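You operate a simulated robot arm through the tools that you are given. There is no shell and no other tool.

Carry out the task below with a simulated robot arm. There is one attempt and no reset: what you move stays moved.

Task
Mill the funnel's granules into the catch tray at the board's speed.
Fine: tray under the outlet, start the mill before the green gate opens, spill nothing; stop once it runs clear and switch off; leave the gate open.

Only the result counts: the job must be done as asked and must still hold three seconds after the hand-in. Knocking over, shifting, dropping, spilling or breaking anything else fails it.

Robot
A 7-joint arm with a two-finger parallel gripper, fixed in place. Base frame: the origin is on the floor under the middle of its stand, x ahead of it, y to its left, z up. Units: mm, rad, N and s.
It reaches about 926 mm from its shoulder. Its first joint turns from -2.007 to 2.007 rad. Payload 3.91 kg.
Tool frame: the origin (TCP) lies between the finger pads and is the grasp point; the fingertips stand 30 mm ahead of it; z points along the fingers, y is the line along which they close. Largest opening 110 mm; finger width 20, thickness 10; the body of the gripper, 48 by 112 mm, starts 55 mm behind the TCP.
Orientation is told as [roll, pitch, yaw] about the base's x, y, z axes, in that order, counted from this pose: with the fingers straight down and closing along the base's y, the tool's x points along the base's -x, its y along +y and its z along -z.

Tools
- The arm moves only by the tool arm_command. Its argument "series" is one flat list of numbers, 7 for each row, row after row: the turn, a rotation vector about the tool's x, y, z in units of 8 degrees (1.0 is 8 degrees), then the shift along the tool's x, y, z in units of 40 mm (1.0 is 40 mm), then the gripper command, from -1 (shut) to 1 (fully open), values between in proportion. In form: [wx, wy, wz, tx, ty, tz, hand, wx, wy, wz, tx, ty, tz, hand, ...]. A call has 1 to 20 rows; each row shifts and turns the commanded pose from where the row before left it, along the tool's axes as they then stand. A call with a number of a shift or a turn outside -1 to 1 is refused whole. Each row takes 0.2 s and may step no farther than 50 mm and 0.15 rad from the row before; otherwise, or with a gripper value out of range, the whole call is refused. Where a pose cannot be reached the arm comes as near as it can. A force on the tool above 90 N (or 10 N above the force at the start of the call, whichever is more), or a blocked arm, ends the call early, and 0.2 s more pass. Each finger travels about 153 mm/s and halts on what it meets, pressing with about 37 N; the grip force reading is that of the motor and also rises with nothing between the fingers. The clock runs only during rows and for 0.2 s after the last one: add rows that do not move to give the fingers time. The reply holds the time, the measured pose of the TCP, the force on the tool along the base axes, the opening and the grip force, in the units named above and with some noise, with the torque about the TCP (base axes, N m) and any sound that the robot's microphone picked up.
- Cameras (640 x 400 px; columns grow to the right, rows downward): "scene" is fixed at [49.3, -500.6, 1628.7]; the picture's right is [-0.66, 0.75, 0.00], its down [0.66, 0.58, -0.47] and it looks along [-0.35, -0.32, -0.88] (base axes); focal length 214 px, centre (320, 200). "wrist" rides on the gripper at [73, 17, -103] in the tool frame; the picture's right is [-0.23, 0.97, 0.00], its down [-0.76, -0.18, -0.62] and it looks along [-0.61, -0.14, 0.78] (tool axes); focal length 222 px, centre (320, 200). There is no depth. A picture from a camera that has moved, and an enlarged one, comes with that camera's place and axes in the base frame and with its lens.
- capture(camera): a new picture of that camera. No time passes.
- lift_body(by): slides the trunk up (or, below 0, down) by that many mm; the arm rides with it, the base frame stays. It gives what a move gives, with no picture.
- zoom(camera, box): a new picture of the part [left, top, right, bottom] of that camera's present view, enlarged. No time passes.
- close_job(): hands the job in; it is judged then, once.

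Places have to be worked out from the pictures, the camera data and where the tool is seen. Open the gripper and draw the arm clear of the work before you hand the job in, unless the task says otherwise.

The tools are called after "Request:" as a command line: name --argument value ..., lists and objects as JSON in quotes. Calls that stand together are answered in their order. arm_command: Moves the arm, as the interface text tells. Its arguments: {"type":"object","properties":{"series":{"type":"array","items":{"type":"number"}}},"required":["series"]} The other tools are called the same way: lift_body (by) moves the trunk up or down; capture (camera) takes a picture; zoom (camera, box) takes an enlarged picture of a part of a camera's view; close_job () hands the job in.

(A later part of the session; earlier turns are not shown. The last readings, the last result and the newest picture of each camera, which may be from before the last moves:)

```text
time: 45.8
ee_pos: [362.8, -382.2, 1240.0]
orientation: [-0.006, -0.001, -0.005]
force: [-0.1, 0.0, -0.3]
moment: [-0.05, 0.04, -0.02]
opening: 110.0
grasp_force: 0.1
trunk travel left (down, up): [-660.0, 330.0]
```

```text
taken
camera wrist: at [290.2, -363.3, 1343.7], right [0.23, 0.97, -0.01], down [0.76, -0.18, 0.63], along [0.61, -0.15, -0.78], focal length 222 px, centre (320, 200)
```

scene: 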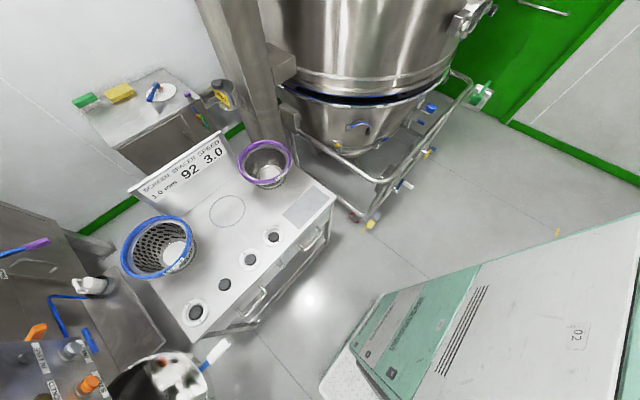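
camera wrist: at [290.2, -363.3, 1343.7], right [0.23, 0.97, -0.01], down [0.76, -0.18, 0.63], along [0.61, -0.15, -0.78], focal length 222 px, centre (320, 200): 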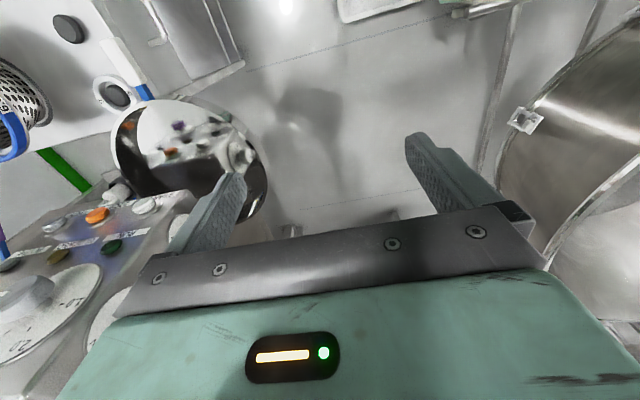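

From here I see the tray with its grip and the control box's −x face with the speed dial. I'll enlarge both.

Request:
zoom --camera "wrist" --box '[0, 180, 200, 380]'

Request:
zoom --camera "wrist" --box '[80, 20, 280, 220]'

Request:
zoom --camera "wrist" --box '[0, 240, 130, 370]'

Request:
capture --camera "scene"

```text
2.00 times, centred on (100, 280) of wrist
camera zoom: at [290.2, -363.3, 1343.7], right [0.23, 0.97, -0.01], down [0.76, -0.18, 0.63], along [0.61, -0.15, -0.78], focal length 444 px, centre (760, 40)
```

zoom: 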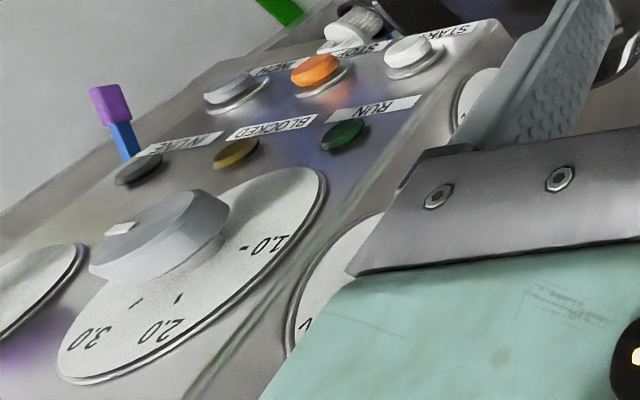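

```text
2.00 times, centred on (180, 120) of wrist
camera zoom: at [290.2, -363.3, 1343.7], right [0.23, 0.97, -0.01], down [0.76, -0.18, 0.63], along [0.61, -0.15, -0.78], focal length 444 px, centre (600, 360)
```

zoom: 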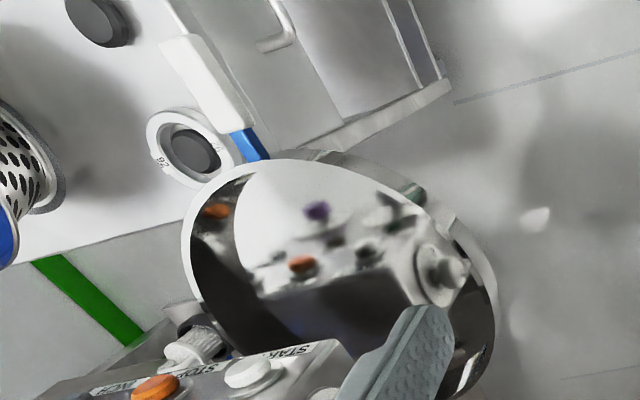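

```text
3.08 times, centred on (65, 305) of wrist
camera zoom: at [290.2, -363.3, 1343.7], right [0.23, 0.97, -0.01], down [0.76, -0.18, 0.63], along [0.61, -0.15, -0.78], focal length 684 px, centre (1105, -123)
```

zoom: 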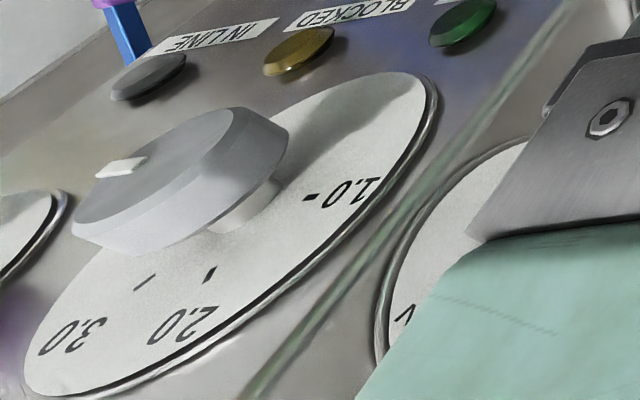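

```text
taken
```

scene: 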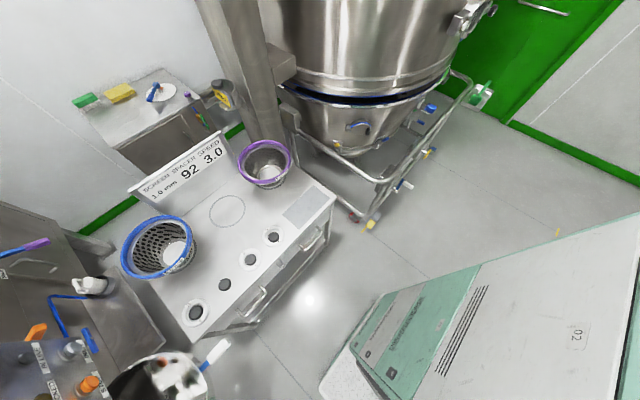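

The dial is marked 1.0, 2.0, 3.0, and the tray grip lies roughly from (250, −630) to (298, −635) at z ≈ 988, pointing along −x. I'll move above the grip with the fingers open across it.

Request:
arm_command --series '[0, 0, 0, 0.314, -0.9, 0, 1, 0, 0, 0, 0.314, -0.9, 0, 1, 0, 0, 0, 0.314, -0.9, 0, 1, 0, 0, 0, 0.314, -0.9, 0, 1, 0, 0, 0, 0.314, -0.9, 0, 1, 0, 0, 0, 0.314, -0.9, 0, 1, 0, 0, 0, 0.314, -0.9, 0, 1]'

Request:
capture --camera "wrist"

Request:
capture --camera "scene"

```text
time: 47.4
ee_pos: [272.9, -633.4, 1241.8]
orientation: [-0.007, -0.002, -0.003]
force: [1.4, 0.2, 1.2]
moment: [-0.05, 0.01, 0.01]
opening: 110.1
grasp_force: 0.1
trunk travel left (down, up): [-660.0, 330.0]
```

```text
taken
camera wrist: at [200.0, -614.6, 1345.4], right [0.23, 0.97, -0.01], down [0.76, -0.18, 0.63], along [0.61, -0.15, -0.78], focal length 222 px, centre (320, 200)
```

wrist: 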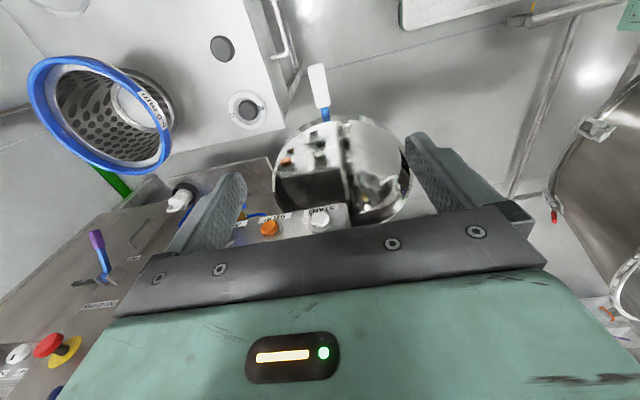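

```text
taken
```

scene: 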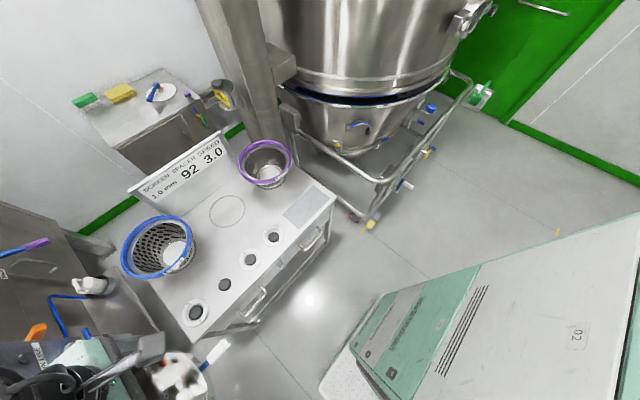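

The grip is centred right under the gripper (x 245–300, y ≈ −635). I'll lower the trunk 200 mm and check before the last bit.

Request:
lift_body --by -200

Request:
capture --camera "wrist"

Request:
capture --camera "scene"

```text
time: 49.6
ee_pos: [272.3, -632.7, 1042.8]
orientation: [-0.007, -0.002, -0.005]
force: [0.3, -0.1, -0.5]
moment: [-0.01, -0.03, 0.04]
opening: 110.0
grasp_force: 0.1
trunk travel left (down, up): [-460.0, 530.0]
```

```text
taken
camera wrist: at [199.8, -614.7, 1145.2], right [0.23, 0.97, -0.01], down [0.76, -0.18, 0.63], along [0.61, -0.15, -0.78], focal length 222 px, centre (320, 200)
```

wrist: 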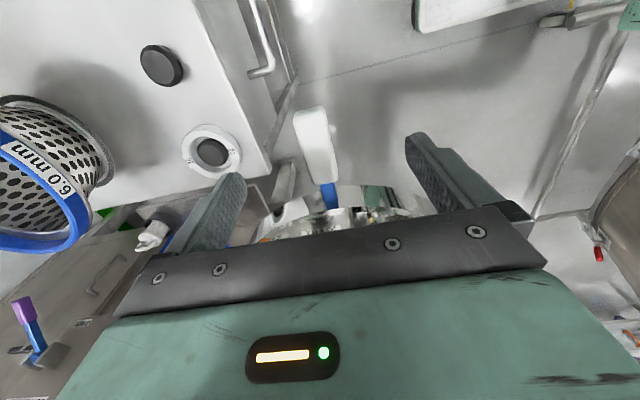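

```text
taken
```

scene: 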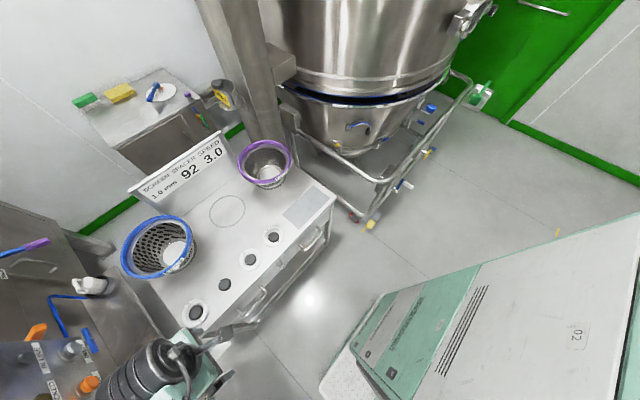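

The grip's centre comes out at about [272, −637, 983], right between the fingers. I'll lower the last 57 mm.

Request:
lift_body --by -57

Request:
capture --camera "wrist"

Request:
zoom --camera "scene" --box '[80, 320, 280, 400]'

```text
time: 50.5
ee_pos: [273.6, -633.2, 984.6]
orientation: [-0.006, -0.004, -0.006]
force: [-0.1, -1.0, 0.0]
moment: [-0.02, 0.02, -0.01]
opening: 110.0
grasp_force: 0.1
trunk travel left (down, up): [-403.0, 587.0]
```

```text
taken
camera wrist: at [199.8, -614.7, 1088.2], right [0.23, 0.97, -0.01], down [0.76, -0.18, 0.63], along [0.61, -0.15, -0.78], focal length 222 px, centre (320, 200)
```

wrist: 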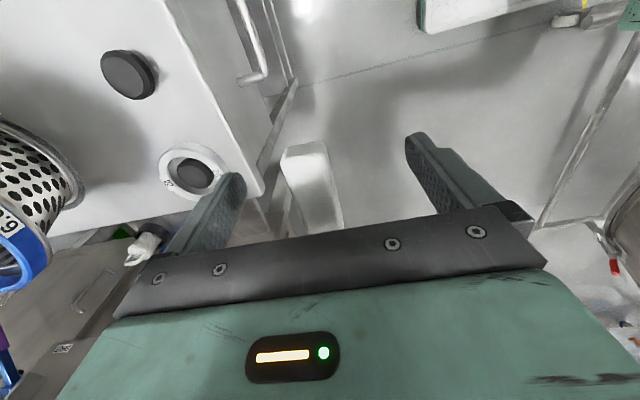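

```text
3.20 times, centred on (180, 360) of scene
camera zoom: at [49.3, -500.6, 1628.7], right [-0.66, 0.75, 0.0], down [0.66, 0.58, -0.47], along [-0.35, -0.32, -0.88], focal length 686 px, centre (768, -312)
```

zoom: 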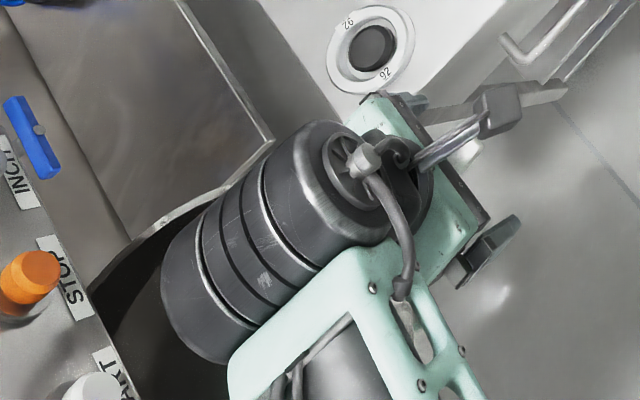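

The grip is between the fingers. I'll close to a loose 36 mm cage around it (the grip is about 20 mm thick) so I can lead the tray round without straining the hinge.

Request:
arm_command --series '[0, 0, 0, 0, -0.08, 0, -0.345, 0, 0, 0, 0, 0, 0, -0.345, 0, 0, 0, 0, 0, 0, -0.345]'

Request:
capture --camera "wrist"

```text
time: 51.3
ee_pos: [272.6, -636.5, 984.8]
orientation: [-0.007, -0.002, -0.004]
force: [-0.5, -1.0, -0.3]
moment: [0.02, 0.0, 0.0]
opening: 36.2
grasp_force: 0.1
trunk travel left (down, up): [-403.0, 587.0]
```

```text
taken
camera wrist: at [199.8, -617.9, 1088.6], right [0.23, 0.97, -0.01], down [0.76, -0.18, 0.63], along [0.61, -0.15, -0.78], focal length 222 px, centre (320, 200)
```

wrist: 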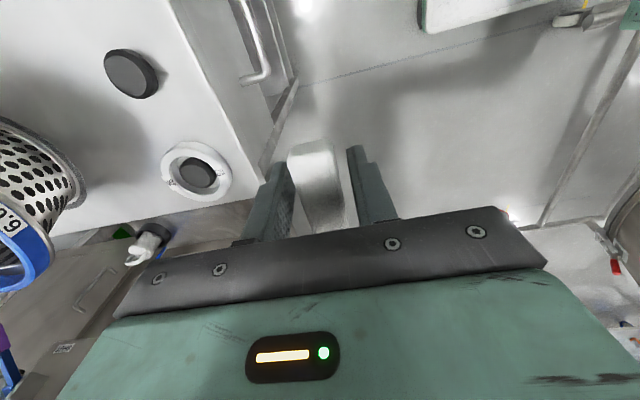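

The grip is caged with room on both sides. I'll lead it 16° around the pivot in four steps and check how it follows.

Request:
arm_command --series '[0, 0, 0.5, -0.456, 0.862, 0, -0.345, 0, 0, 0.5, -0.456, 0.862, 0, -0.345, 0, 0, 0.5, -0.456, 0.862, 0, -0.345, 0, 0, 0.5, -0.456, 0.862, 0, -0.345]'

Request:
capture --camera "wrist"

Request:
zoom --camera "scene" --box '[80, 320, 280, 400]'

```text
time: 52.3
ee_pos: [359.7, -508.0, 984.0]
orientation: [-0.006, -0.003, -0.287]
force: [0.3, 1.8, -1.1]
moment: [0.02, 0.01, 0.03]
opening: 37.0
grasp_force: 0.9
trunk travel left (down, up): [-403.0, 587.0]
```

```text
taken
camera wrist: at [294.8, -469.3, 1087.7], right [0.49, 0.87, 0.0], down [0.68, -0.38, 0.63], along [0.54, -0.31, -0.78], focal length 222 px, centre (320, 200)
```

wrist: 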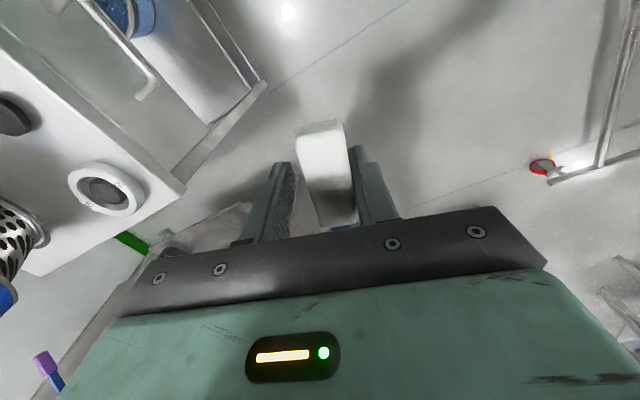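

```text
3.20 times, centred on (180, 360) of scene
camera zoom: at [49.3, -500.6, 1628.7], right [-0.66, 0.75, 0.0], down [0.66, 0.58, -0.47], along [-0.35, -0.32, -0.88], focal length 686 px, centre (768, -312)
```

zoom: 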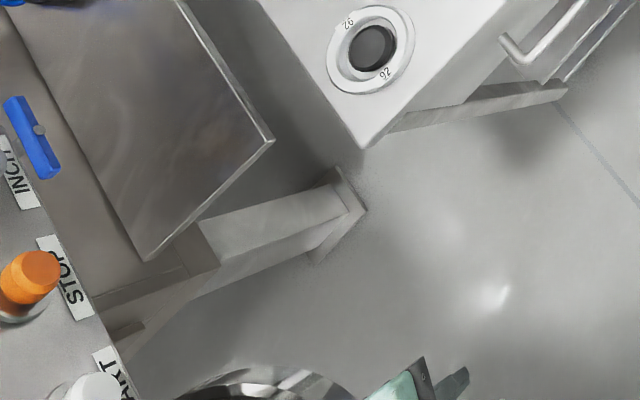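

It follows well: the pose matches the planned arc and the force is only about 2 N. I'll continue another 20° with a slight outward correction, since the grip has crept outward between the fingers.

Request:
arm_command --series '[0, 0, 0.5, -0.4, 0.862, 0, -0.345, 0, 0, 0.5, -0.4, 0.862, 0, -0.345, 0, 0, 0.5, -0.4, 0.862, 0, -0.345, 0, 0, 0.5, -0.4, 0.862, 0, -0.345, 0, 0, 0.5, -0.4, 0.862, 0, -0.345]'

Request:
capture --camera "wrist"

```text
time: 53.5
ee_pos: [504.2, -384.4, 985.0]
orientation: [-0.005, -0.005, -0.635]
force: [0.8, 1.4, -0.5]
moment: [-0.01, -0.02, -0.03]
opening: 37.6
grasp_force: 0.8
trunk travel left (down, up): [-403.0, 587.0]
```

```text
taken
camera wrist: at [454.9, -326.8, 1087.1], right [0.76, 0.65, 0.0], down [0.51, -0.59, 0.63], along [0.41, -0.48, -0.78], focal length 222 px, centre (320, 200)
```

wrist: 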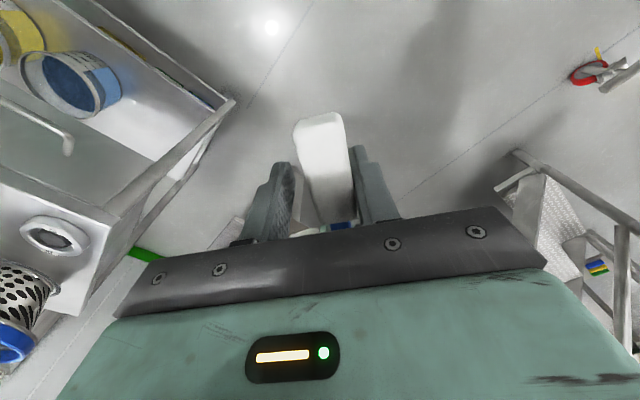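

Still smooth. I'll carry on another 20°, nudging a little more outward.

Request:
arm_command --series '[0, 0, 0.5, -0.32, 0.862, 0, -0.345, 0, 0, 0.5, -0.32, 0.862, 0, -0.345, 0, 0, 0.5, -0.32, 0.862, 0, -0.345, 0, 0, 0.5, -0.32, 0.862, 0, -0.345, 0, 0, 0.5, -0.32, 0.862, 0, -0.345]'

Request:
capture --camera "wrist"

```text
time: 54.7
ee_pos: [669.4, -306.9, 982.8]
orientation: [-0.002, -0.005, -0.984]
force: [-0.1, -0.1, 0.2]
moment: [0.0, -0.04, -0.01]
opening: 37.0
grasp_force: 1.5
trunk travel left (down, up): [-403.0, 587.0]
```

```text
taken
camera wrist: at [643.6, -235.4, 1086.6], right [0.94, 0.35, 0.0], down [0.27, -0.73, 0.63], along [0.22, -0.59, -0.78], focal length 222 px, centre (320, 200)
```

wrist: 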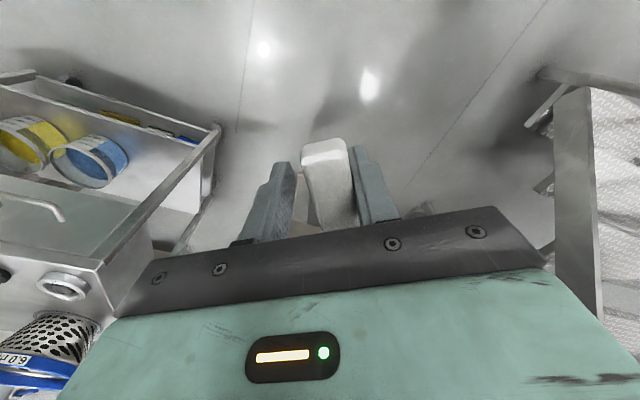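

A circle fit of the grip's path gives the pivot at (790, −850) with the grip's outer end on a 590 mm radius; the tray has swung about 56°. I'll lead it 12° farther with the corrected geometry while the downward tool still reaches.

Request:
arm_command --series '[0, 0, 0.5, -0.381, 0.892, 0, -0.345, 0, 0, 0.5, -0.381, 0.892, 0, -0.345, 0, 0, 0.5, -0.381, 0.892, 0, -0.345]'

Request:
capture --camera "wrist"

```text
time: 55.5
ee_pos: [783.5, -295.3, 981.4]
orientation: [0.0, -0.01, -1.192]
force: [0.1, 0.4, 0.7]
moment: [-0.01, 0.02, -0.03]
opening: 36.9
grasp_force: 0.6
trunk travel left (down, up): [-403.0, 587.0]
```

```text
taken
camera wrist: at [772.4, -219.7, 1085.3], right [0.99, 0.15, 0.0], down [0.11, -0.77, 0.63], along [0.09, -0.62, -0.78], focal length 222 px, centre (320, 200)
```

wrist: 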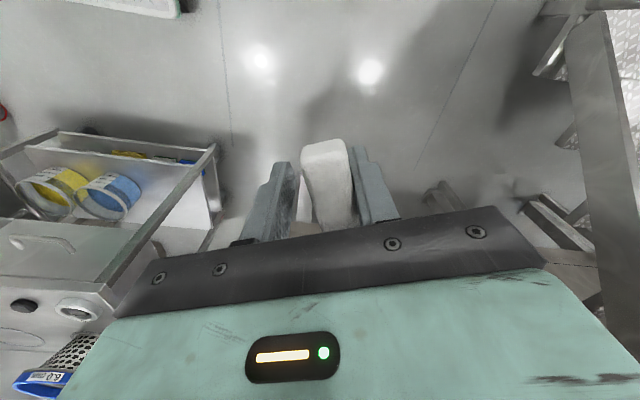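

The tray has swung 68°. The wrist is getting close to the green T‑handle, so I'll stop leading from above here: open the fingers and slide out along the grip, away from the gate.

Request:
arm_command --series '[0, 0, 0, 0, 0, 0, 0.1, 0, 0, 0, 0, 0, 0, 0.1, 0, 0, 0, 0.9, 0, 0, 0.1, 0, 0, 0, 0.9, 0, 0, 0.1, 0, 0, 0, 0.9, 0, 0, 0.1]'

Request:
capture --camera "wrist"

```text
time: 56.7
ee_pos: [746.1, -193.1, 980.7]
orientation: [-0.001, -0.007, -1.192]
force: [-0.3, 0.3, -0.4]
moment: [-0.01, -0.01, -0.01]
opening: 60.3
grasp_force: 0.1
trunk travel left (down, up): [-403.0, 587.0]
```

```text
taken
camera wrist: at [733.0, -117.9, 1084.2], right [0.99, 0.15, 0.0], down [0.11, -0.77, 0.63], along [0.09, -0.62, -0.78], focal length 222 px, centre (320, 200)
```

wrist: 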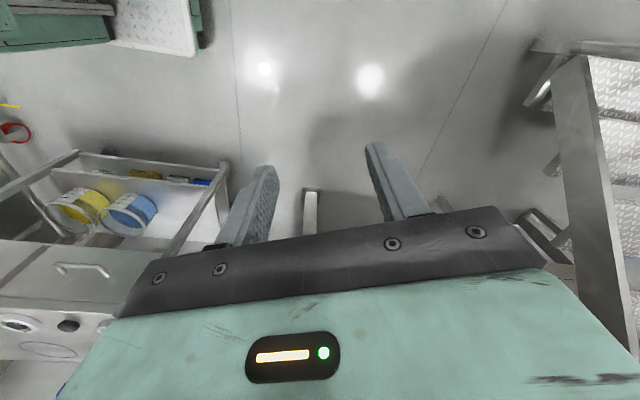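

The fingers are free of the grip. For the last part I'll push the pan's rim from behind with the tool held level: first back off and up a little, then yaw to about −27° and tilt to about 72°.

Request:
arm_command --series '[0, 0, 0, -0.17, -0.82, -0.875, 0.6, 0, 0, 0, -0.17, -0.82, -0.875, 0.6, 0, 0, -1, 0, 0, 0, 0.6, 0, 0, -1, 0, 0, 0, 0.6, 0, 0, -1, 0, 0, 0, 0.6, 0, 0, -1, 0, 0, 0, 0.6, 0, 0, -1, 0, 0, 0, 0.6, 0, 0, -0.17, 0, 0, 0, 0.6, 0, -1, 0, 0, 0, 0, 0.6, 0, -1, 0, 0, 0, 0, 0.6, 0, -1, 0, 0, 0, 0, 0.6, 0, -1, 0, 0, 0, 0, 0.6]'

Request:
capture --camera "wrist"

```text
time: 59.3
ee_pos: [688.0, -230.6, 1053.2]
orientation: [-0.006, -0.566, -0.468]
force: [0.6, 0.3, 0.4]
moment: [-0.02, 0.01, -0.03]
opening: 88.1
grasp_force: 0.1
trunk travel left (down, up): [-403.0, 587.0]
```

```text
taken
camera wrist: at [592.3, -160.2, 1101.5], right [0.61, 0.78, 0.12], down [0.2, -0.29, 0.94], along [0.77, -0.55, -0.33], focal length 222 px, centre (320, 200)
```

wrist: 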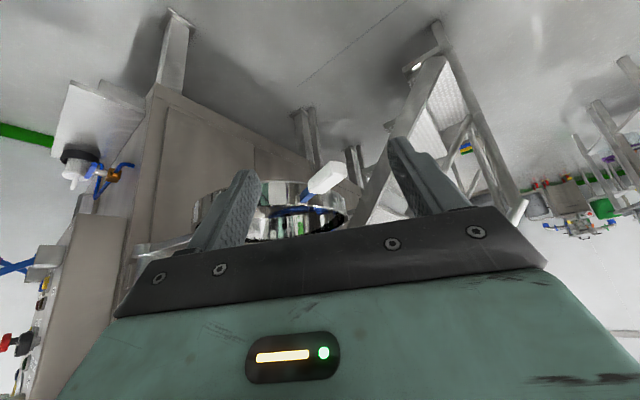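

The tray's wall and grip are in full view ahead. I'll enlarge to measure its wall height and position.

Request:
zoom --camera "wrist" --box '[180, 140, 380, 260]'

Request:
zoom --camera "wrist" --box '[100, 60, 420, 260]'

```text
3.20 times, centred on (280, 200) of wrist
camera zoom: at [592.3, -160.2, 1101.5], right [0.61, 0.78, 0.12], down [0.2, -0.29, 0.94], along [0.77, -0.55, -0.33], focal length 711 px, centre (448, 200)
```

zoom: 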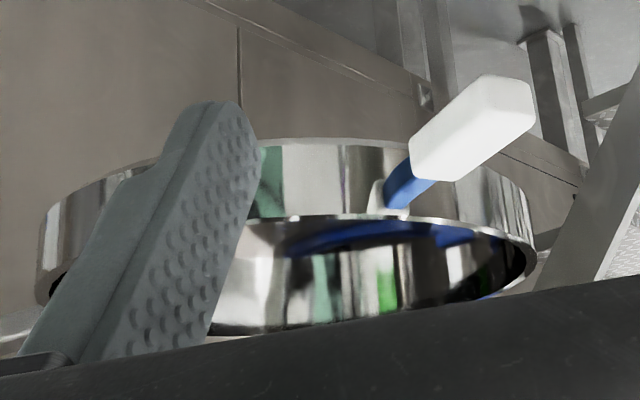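

```text
2.00 times, centred on (260, 160) of wrist
camera zoom: at [592.3, -160.2, 1101.5], right [0.61, 0.78, 0.12], down [0.2, -0.29, 0.94], along [0.77, -0.55, -0.33], focal length 444 px, centre (440, 280)
```

zoom: 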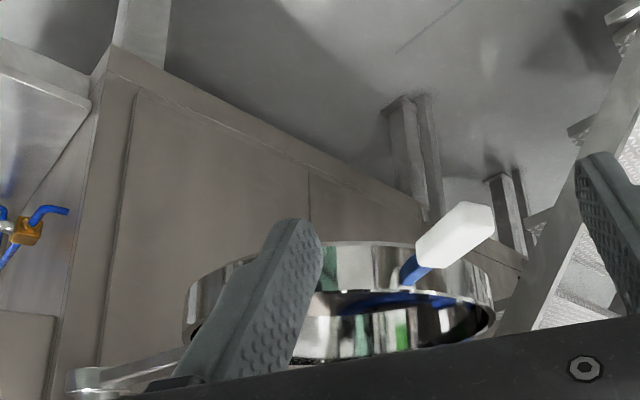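

The tray's rim is near z ≈ 1005 with its base about 35 mm lower; its centre is about (859, −457). I'll tilt the tool nearly level, narrow the fingers and stage just behind the rim.

Request:
arm_command --series '[0, -1, 0, 0, 0, 0, -0.64, 0, -1, 0, 0, 0, 0, -0.64, 0, -1, 0, 0, 0, 0, -0.64, 0, -1, 0, 0, 0, 0, -0.64, 0, -1, 0, 0, 0, 0, -0.64, 0, -1, 0, 0, 0, 0, -0.64]'

Request:
capture --camera "wrist"

```text
time: 60.7
ee_pos: [688.5, -228.7, 1051.1]
orientation: [-0.03, -1.401, -0.441]
force: [0.0, -0.2, -0.2]
moment: [0.03, 0.05, -0.01]
opening: 19.9
grasp_force: 0.0
trunk travel left (down, up): [-403.0, 587.0]
```

```text
taken
camera wrist: at [593.9, -161.0, 998.5], right [0.48, 0.85, 0.22], down [-0.51, 0.07, 0.86], along [0.72, -0.52, 0.47], focal length 222 px, centre (320, 200)
```

wrist: 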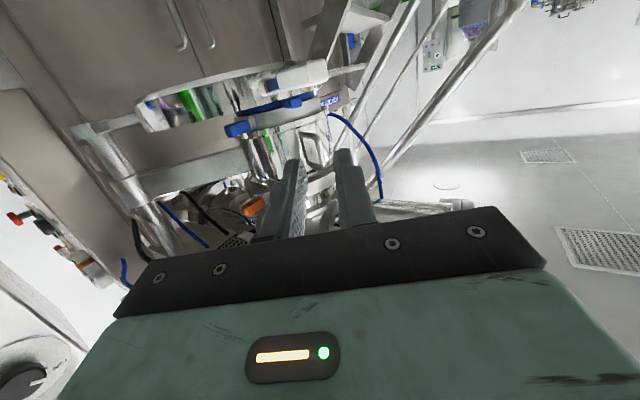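

This near-level view shows both the tray and the barrel's bottom flange, ideal for judging heights and alignment. I'll enlarge it.

Request:
zoom --camera "wrist" --box '[120, 20, 400, 220]'

Request:
zoom --camera "wrist" --box '[120, 50, 340, 160]'

```text
2.00 times, centred on (260, 120) of wrist
camera zoom: at [593.9, -161.0, 998.5], right [0.48, 0.85, 0.22], down [-0.51, 0.07, 0.86], along [0.72, -0.52, 0.47], focal length 444 px, centre (440, 360)
```

zoom: 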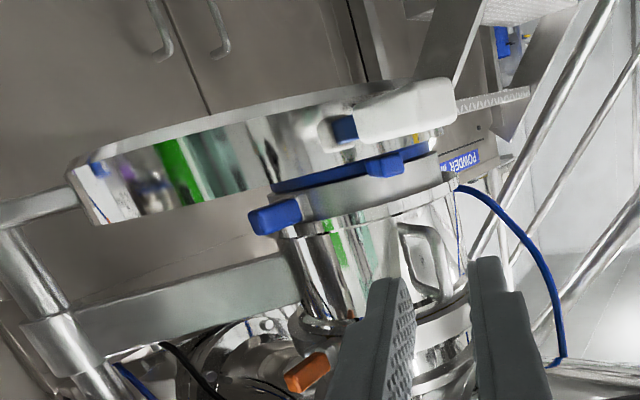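

```text
2.91 times, centred on (230, 105) of wrist
camera zoom: at [593.9, -161.0, 998.5], right [0.48, 0.85, 0.22], down [-0.51, 0.07, 0.86], along [0.72, -0.52, 0.47], focal length 646 px, centre (582, 476)
```

zoom: 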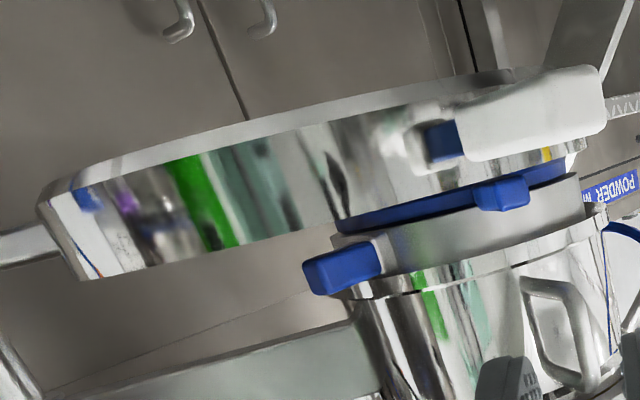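

Heights are now clear: tray wall z ≈ 972–1010, outlet ring at z ≈ 1025, centre about (1047, −542), so the tray passes about 15 mm under it. I'll stage the nearly closed fingertips behind the pan at z ≈ 990.

Request:
arm_command --series '[0, 0, 0, 0.33, -0.768, 0.337, -0.64, 0, 0, 0, 0.33, -0.768, 0.337, -0.64, 0, 0, 0, 0.33, -0.768, 0.337, -0.64, 0, 0, 0, 0.33, -0.768, 0.337, -0.64]'

Request:
capture --camera "wrist"

```text
time: 61.9
ee_pos: [628.2, -419.7, 1004.0]
orientation: [-0.07, -1.426, -0.549]
force: [0.1, -1.2, -0.3]
moment: [0.03, -0.03, 0.05]
opening: 19.8
grasp_force: 0.0
trunk travel left (down, up): [-403.0, 587.0]
stopped in row 4: the arm was blocked; the commanded pose is now the measured one
```

```text
taken
camera wrist: at [545.3, -340.8, 947.1], right [0.59, 0.78, 0.21], down [-0.51, 0.16, 0.85], along [0.62, -0.61, 0.49], focal length 222 px, centre (320, 200)
```

wrist: 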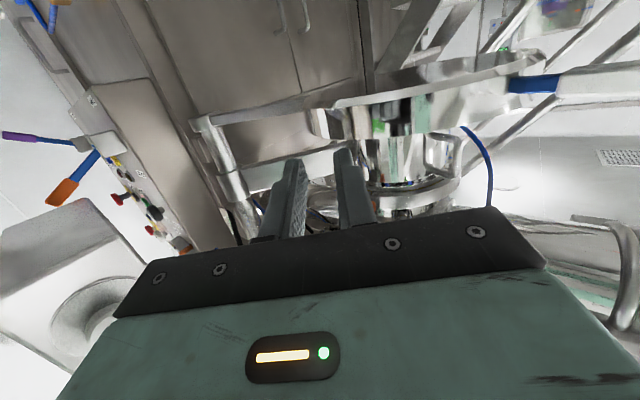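

The arm reports being blocked at [628, −420, 1004] with no force on the tool, and it drifted off the planned line, probably an awkward joint posture. I'll look around before any further move.

Request:
capture --camera "scene"

Request:
zoom --camera "wrist" --box '[160, 20, 560, 270]'

Request:
zoom --camera "wrist" --box '[0, 0, 220, 300]'

```text
taken
```

scene: 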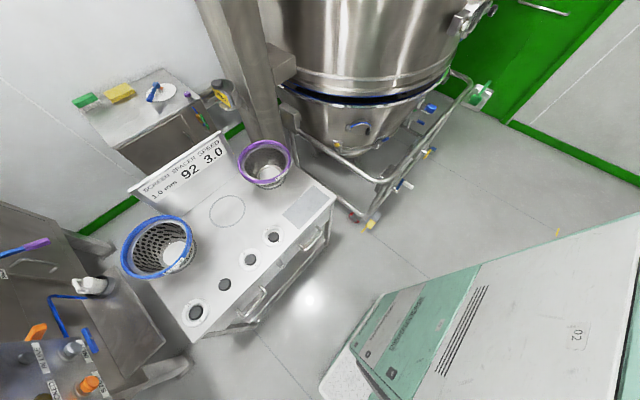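

```text
1.60 times, centred on (360, 145) of wrist
camera zoom: at [545.3, -340.8, 947.1], right [0.59, 0.78, 0.21], down [-0.51, 0.16, 0.85], along [0.62, -0.61, 0.49], focal length 355 px, centre (256, 288)
```

zoom: 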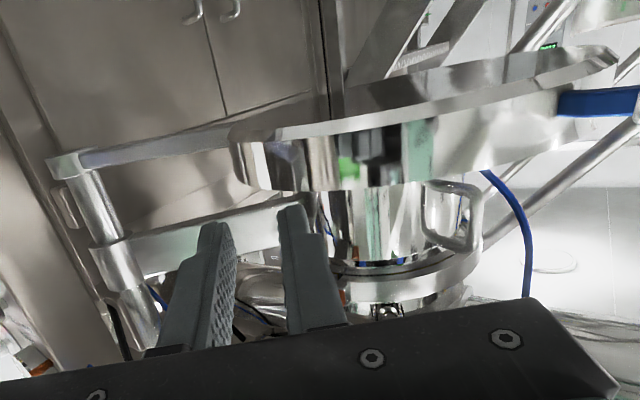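

```text
1.33 times, centred on (110, 150) of wrist
camera zoom: at [545.3, -340.8, 947.1], right [0.59, 0.78, 0.21], down [-0.51, 0.16, 0.85], along [0.62, -0.61, 0.49], focal length 296 px, centre (600, 267)
```

zoom: 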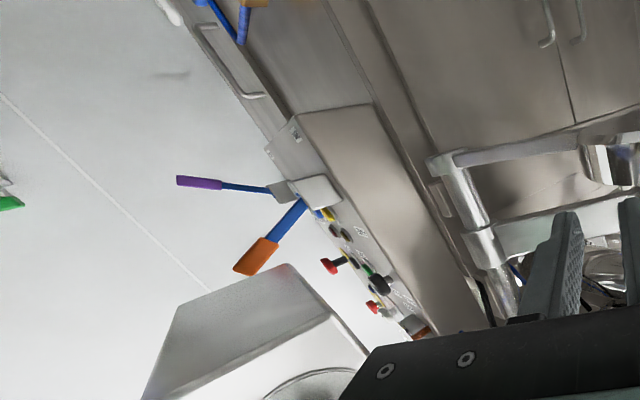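

Nothing appears disturbed: the tray and barrel look as before and the tool force is nil. The level posture this close in seems to be at a joint limit, so I'll tilt the fingers back down toward 45° and retreat a little toward +y.

Request:
arm_command --series '[0, 1, 0, 0, 0, 0, -0.64, 0, 1, 0, 0, 0, 0, -0.64, 0, 1, 0, 0, 0, -0.3, -0.64, 0, 1, 0, 0, 0, -0.3, -0.64, 0, 1, 0, 0, 0, -0.3, -0.64]'

Request:
capture --camera "wrist"

```text
time: 63.1
ee_pos: [628.2, -381.3, 1036.0]
orientation: [0.026, -0.918, -0.539]
force: [-5.5, -8.5, -0.3]
moment: [0.44, -0.24, 0.66]
opening: 19.9
grasp_force: 0.0
out of reach, approached as far as the arm can: row 3, 4
trunk travel left (down, up): [-403.0, 587.0]
```

```text
taken
camera wrist: at [526.1, -303.1, 1041.5], right [0.6, 0.78, 0.2], down [-0.13, -0.15, 0.98], along [0.79, -0.61, 0.01], focal length 222 px, centre (320, 200)
```

wrist: 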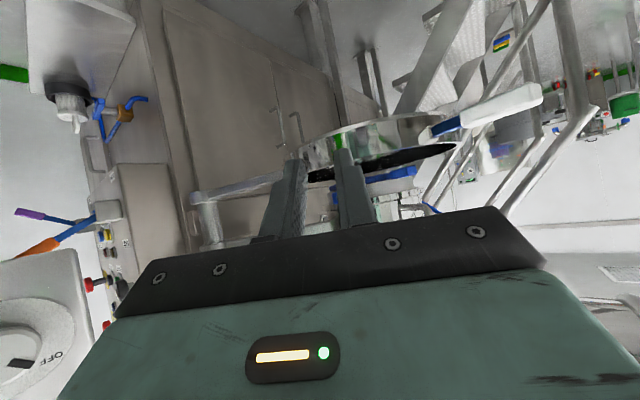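

A small side force shows (−5, −8 N), which may be only motion transients. I'll read it again at rest.

Request:
arm_command --series '[0, 0, 0, 0, 0, 0, -0.64, 0, 0, 0, 0, 0, 0, -0.64]'

Request:
zoom --camera "wrist" --box '[160, 80, 560, 260]'

```text
time: 63.7
ee_pos: [614.7, -399.3, 1036.2]
orientation: [0.026, -0.923, -0.586]
force: [-0.6, -0.3, -0.3]
moment: [-0.02, 0.03, 0.01]
opening: 20.1
grasp_force: 0.2
trunk travel left (down, up): [-403.0, 587.0]
```

```text
1.60 times, centred on (360, 170) of wrist
camera zoom: at [517.2, -316.9, 1041.6], right [0.64, 0.75, 0.2], down [-0.13, -0.14, 0.98], along [0.76, -0.65, 0.01], focal length 355 px, centre (256, 248)
```

zoom: 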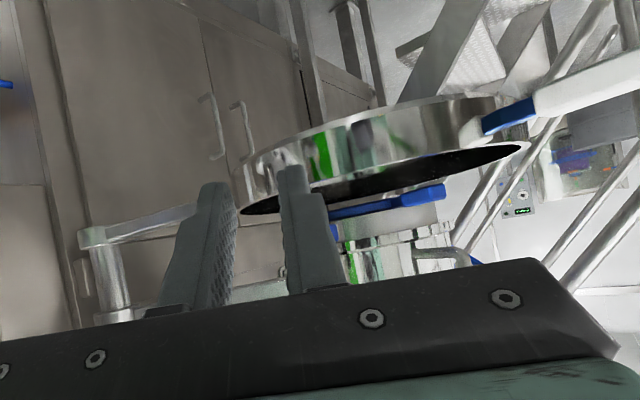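

At rest the force is nil and the fingers point about 37° below level. I'll turn slightly and move to just behind the pan's rim at fingertip height about 985.

Request:
arm_command --series '[-0.659, 0, -0.497, 0, 0, 0, -0.64, 0, 0, 0, -0.014, 0.525, 0.474, -0.64, 0, 0, 0, -0.014, 0.525, 0.474, -0.64, 0, 0, 0, -0.014, 0.525, 0.474, -0.64, 0, 0, 0, 0, 0, 0, -0.64]'

Request:
capture --camera "wrist"

Request:
zoom --camera "wrist" --box '[160, 80, 560, 260]'

```text
time: 64.9
ee_pos: [681.1, -365.4, 1007.5]
orientation: [0.026, -0.925, -0.467]
force: [0.1, 0.3, -0.2]
moment: [0.0, 0.0, 0.0]
opening: 20.0
grasp_force: 0.0
out of reach, approached as far as the arm can: row 4
trunk travel left (down, up): [-403.0, 587.0]
```

```text
taken
camera wrist: at [574.8, -295.0, 1012.7], right [0.54, 0.82, 0.2], down [-0.12, -0.16, 0.98], along [0.83, -0.56, 0.01], focal length 222 px, centre (320, 200)
```

wrist: 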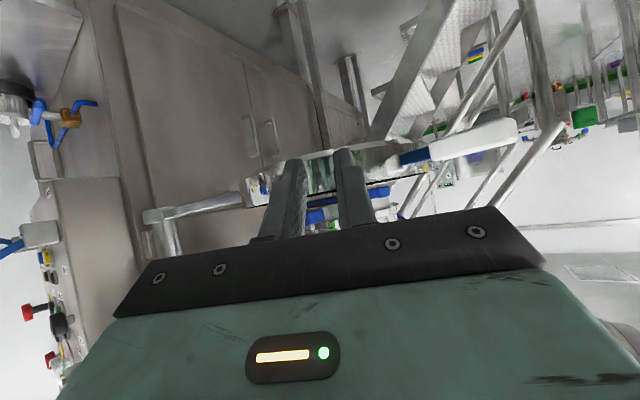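

```text
1.60 times, centred on (360, 170) of wrist
camera zoom: at [574.8, -295.0, 1012.7], right [0.54, 0.82, 0.2], down [-0.12, -0.16, 0.98], along [0.83, -0.56, 0.01], focal length 355 px, centre (256, 248)
```

zoom: 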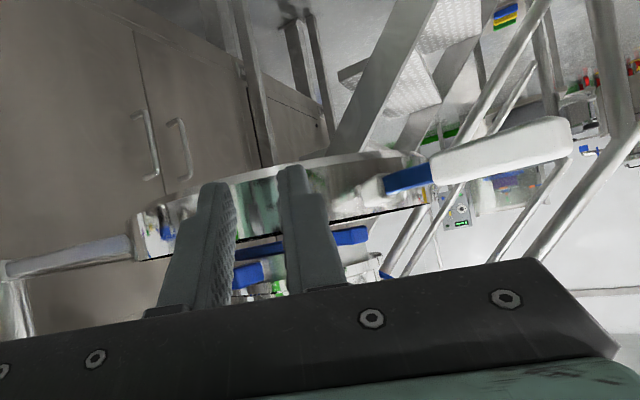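

I'm about 30 mm behind the pan at [681, −365, 1008]. I'll push forward along the arc in small steps and watch the force and the picture.

Request:
arm_command --series '[0, 0, 0, -0.42, 0.137, 0.557, -0.64, 0, 0, 0, -0.42, 0.137, 0.557, -0.64, 0, 0, 0, -0.42, 0.137, 0.557, -0.64]'

Request:
capture --camera "wrist"

Request:
zoom --camera "wrist" --box '[160, 80, 560, 260]'

```text
time: 65.9
ee_pos: [726.1, -454.0, 1007.2]
orientation: [0.019, -0.929, -0.588]
force: [-1.3, 0.0, -0.5]
moment: [-0.01, 0.05, 0.0]
opening: 19.6
grasp_force: 0.1
out of reach, approached as far as the arm can: row 1, 2
trunk travel left (down, up): [-403.0, 587.0]
stopped in row 3: the arm was blocked; the commanded pose is now the measured one
```

```text
taken
camera wrist: at [627.9, -370.4, 1012.1], right [0.64, 0.74, 0.19], down [-0.14, -0.13, 0.98], along [0.75, -0.66, 0.02], focal length 222 px, centre (320, 200)
```

wrist: 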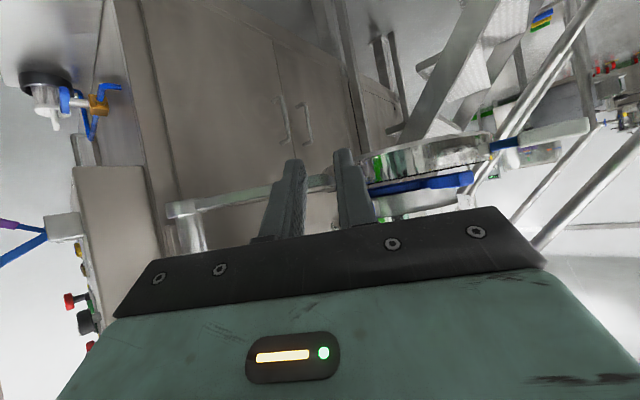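

```text
1.60 times, centred on (360, 170) of wrist
camera zoom: at [627.9, -370.4, 1012.1], right [0.64, 0.74, 0.19], down [-0.14, -0.13, 0.98], along [0.75, -0.66, 0.02], focal length 355 px, centre (256, 248)
```

zoom: 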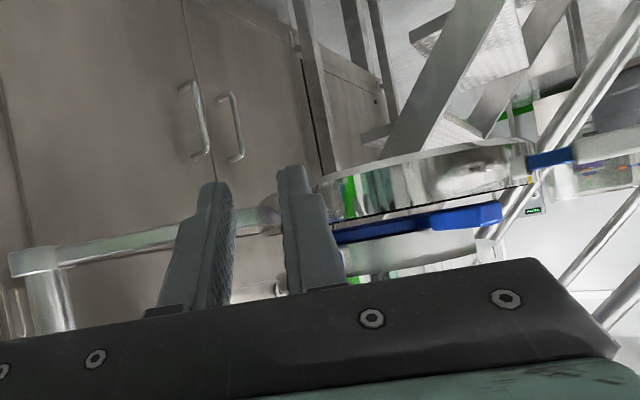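

The arm drifted again and reports a block while the tool feels nothing, so the joints are in a poor posture at this trunk height. My earlier reach test worked with the trunk about 80–150 mm higher relative to the tool, so I'll back off and change the trunk-to-arm split.

Request:
arm_command --series '[0, 0, 0, 0, 0, -0.7, -0.64, 0, 0, 0, 0, 0, -0.7, -0.64, 0, 0, 0, 0, 0, -0.7, -0.64, 0, 0, 0, 0, 0, 0, -0.64]'

Request:
lift_body --by 150

Request:
capture --camera "wrist"

```text
time: 66.9
ee_pos: [669.8, -418.6, 1055.6]
orientation: [0.022, -0.927, -0.591]
force: [-1.5, -1.7, 0.1]
moment: [0.12, -0.05, 0.14]
opening: 19.9
grasp_force: 0.0
trunk travel left (down, up): [-403.0, 587.0]
```

```text
time: 68.7
ee_pos: [670.9, -416.4, 1205.3]
orientation: [0.02, -0.93, -0.585]
force: [-0.3, 0.3, 0.1]
moment: [0.0, -0.01, 0.03]
opening: 19.9
grasp_force: 0.0
trunk travel left (down, up): [-553.0, 437.0]
```

```text
taken
camera wrist: at [574.1, -332.8, 1210.5], right [0.64, 0.75, 0.19], down [-0.14, -0.14, 0.98], along [0.76, -0.65, 0.02], focal length 222 px, centre (320, 200)
```

wrist: 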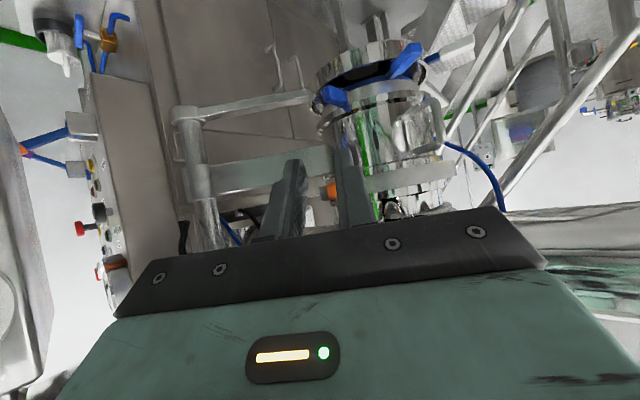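

From here I can judge how far the tray is from the outlet. I'll enlarge.

Request:
zoom --camera "wrist" --box '[280, 10, 500, 150]'

```text
2.86 times, centred on (390, 80) of wrist
camera zoom: at [574.1, -332.8, 1210.5], right [0.64, 0.75, 0.19], down [-0.14, -0.14, 0.98], along [0.76, -0.65, 0.02], focal length 635 px, centre (120, 543)
```

zoom: 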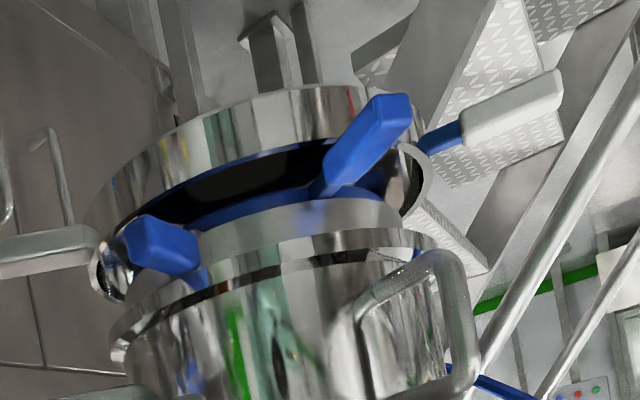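

The picture shows the tray already nearly under the outlet: my push set it swinging and it came to rest there. The grip centre now computes to (1081, −368), a total swing of about 99°. I'll check alignment from a second viewpoint farther to +y.

Request:
arm_command --series '[0, 0, 0, 0.26, 0.828, -0.348, -0.64, 0, 0, 0, 0.26, 0.828, -0.348, -0.64, 0, 0, 0, 0.26, 0.828, -0.348, -0.64, 0, 0, 0, 0.26, 0.828, -0.348, -0.64, 0, 0, 0, 0.26, 0.828, -0.348, -0.64]'

Request:
zoom --camera "wrist" --box '[200, 10, 480, 190]'

Request:
capture --camera "wrist"

```text
time: 69.9
ee_pos: [688.5, -231.6, 1209.8]
orientation: [0.021, -0.927, -0.586]
force: [-0.5, -0.8, -0.3]
moment: [0.02, 0.0, 0.02]
opening: 19.7
grasp_force: 0.1
trunk travel left (down, up): [-553.0, 437.0]
```

```text
2.22 times, centred on (340, 100) of wrist
camera zoom: at [591.1, -147.8, 1214.1], right [0.64, 0.74, 0.19], down [-0.14, -0.14, 0.98], along [0.76, -0.65, 0.02], focal length 494 px, centre (276, 422)
```

zoom: 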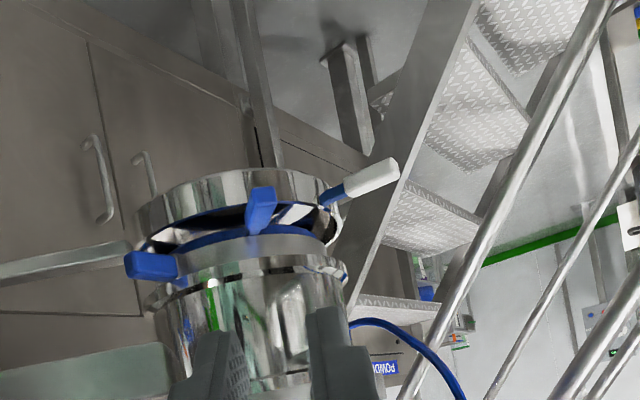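

```text
taken
camera wrist: at [591.1, -147.8, 1214.1], right [0.64, 0.74, 0.19], down [-0.14, -0.14, 0.98], along [0.76, -0.65, 0.02], focal length 222 px, centre (320, 200)
```

wrist: 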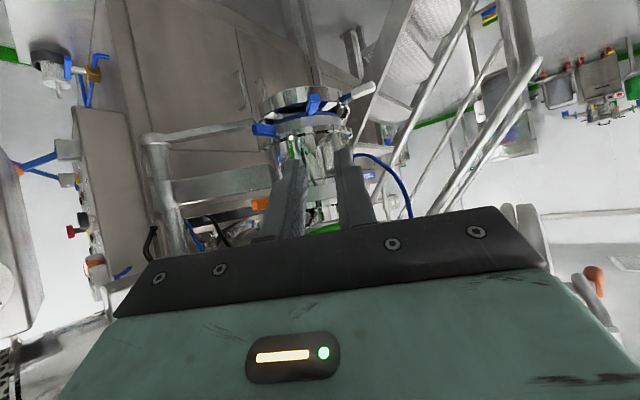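

From here too the tray sits concentric under the flange to within a few millimetres. I'll enlarge once more to confirm.

Request:
zoom --camera "wrist" --box '[245, 75, 375, 160]'

```text
4.71 times, centred on (310, 118) of wrist
camera zoom: at [591.1, -147.8, 1214.1], right [0.64, 0.74, 0.19], down [-0.14, -0.14, 0.98], along [0.76, -0.65, 0.02], focal length 1045 px, centre (367, 588)
```

zoom: 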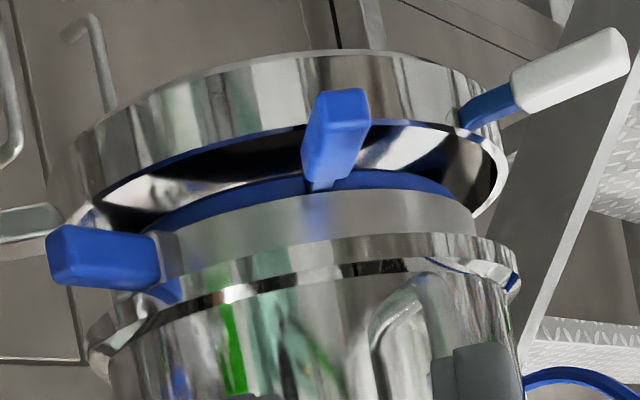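

The tray is concentric with the outlet within about 4 mm. Now to the speed dial: I'll raise the trunk, turn to face +x and travel round in front of the control box to look at the dial squarely.

Request:
lift_body --by 200

Request:
arm_command --series '[-0.8, 0, -0.6, 0, 0, 0, -0.64, -0.8, 0, -0.6, 0, 0, 0, -0.64, -0.8, 0, -0.6, 0, 0, 0, -0.64, -0.8, 0, -0.6, 0, 0, 0, -0.64, -0.16, 0, -0.12, 0, 0, 0, -0.64, 0, 0, 0, 0.672, -0.545, -0.396, -0.64, 0, 0, 0, 0.672, -0.545, -0.396, -0.64, 0, 0, 0, 0.672, -0.545, -0.396, -0.64, 0, 0, 0, 0.672, -0.545, -0.396, -0.64, 0, 0, 0, 0.672, -0.545, -0.396, -0.64, 0, 0, 0, 0.672, -0.545, -0.396, -0.64, 0, 0, 0, 0.672, -0.545, -0.396, -0.64, 0, 0, 0, 0.672, -0.545, -0.396, -0.64, 0, 0, 0, 0.672, -0.545, -0.396, -0.64, 0, 0, 0, 0.672, -0.545, -0.396, -0.64]'

Request:
capture --camera "wrist"

```text
time: 72.0
ee_pos: [689.4, -231.3, 1409.2]
orientation: [0.019, -0.929, -0.584]
force: [-0.8, 0.4, 0.4]
moment: [0.01, -0.01, 0.0]
opening: 19.6
grasp_force: 0.1
trunk travel left (down, up): [-753.0, 237.0]
```

```text
time: 75.2
ee_pos: [406.4, -450.1, 1284.3]
orientation: [0.012, -0.936, 0.009]
force: [0.4, -0.1, 0.2]
moment: [0.01, 0.02, 0.01]
opening: 19.8
grasp_force: 0.1
trunk travel left (down, up): [-753.0, 237.0]
```

```text
taken
camera wrist: at [279.5, -435.9, 1288.0], right [0.12, 0.97, 0.19], down [-0.05, -0.19, 0.98], along [0.99, -0.12, 0.02], focal length 222 px, centre (320, 200)
```

wrist: 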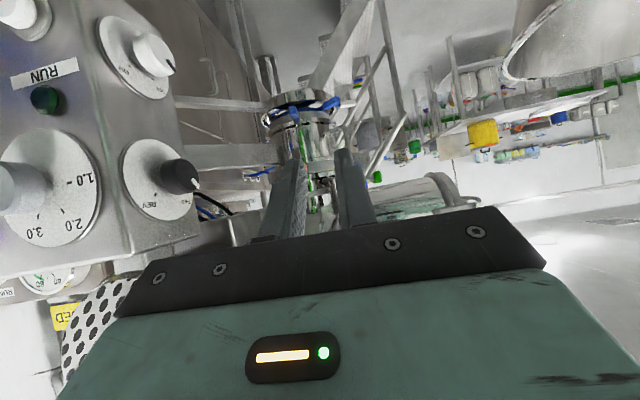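

The control box is in good view and the route is clear. I'll continue to about [320, −700, 1285] in front of its −x face.

Request:
arm_command --series '[0, 0, 0, 0.171, -0.893, -0.229, -0.64, 0, 0, 0, 0.171, -0.893, -0.229, -0.64, 0, 0, 0, 0.171, -0.893, -0.229, -0.64, 0, 0, 0, 0.171, -0.893, -0.229, -0.64, 0, 0, 0, 0.171, -0.893, -0.229, -0.64, 0, 0, 0, 0.171, -0.893, -0.229, -0.64, 0, 0, 0, 0.171, -0.893, -0.229, -0.64]'

Request:
capture --camera "wrist"

```text
time: 76.8
ee_pos: [330.7, -704.7, 1282.8]
orientation: [0.014, -0.935, 0.006]
force: [-0.9, -0.1, 1.0]
moment: [-0.02, 0.05, -0.03]
opening: 20.2
grasp_force: 0.1
trunk travel left (down, up): [-753.0, 237.0]
```

```text
taken
camera wrist: at [203.2, -689.3, 1285.9], right [0.12, 0.97, 0.19], down [-0.05, -0.19, 0.98], along [0.99, -0.12, 0.02], focal length 222 px, centre (320, 200)
```

wrist: 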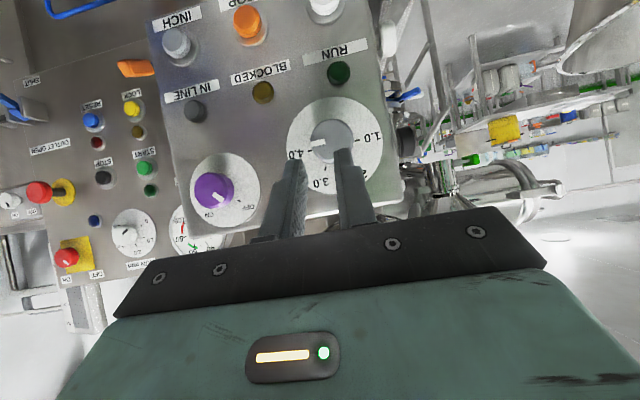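

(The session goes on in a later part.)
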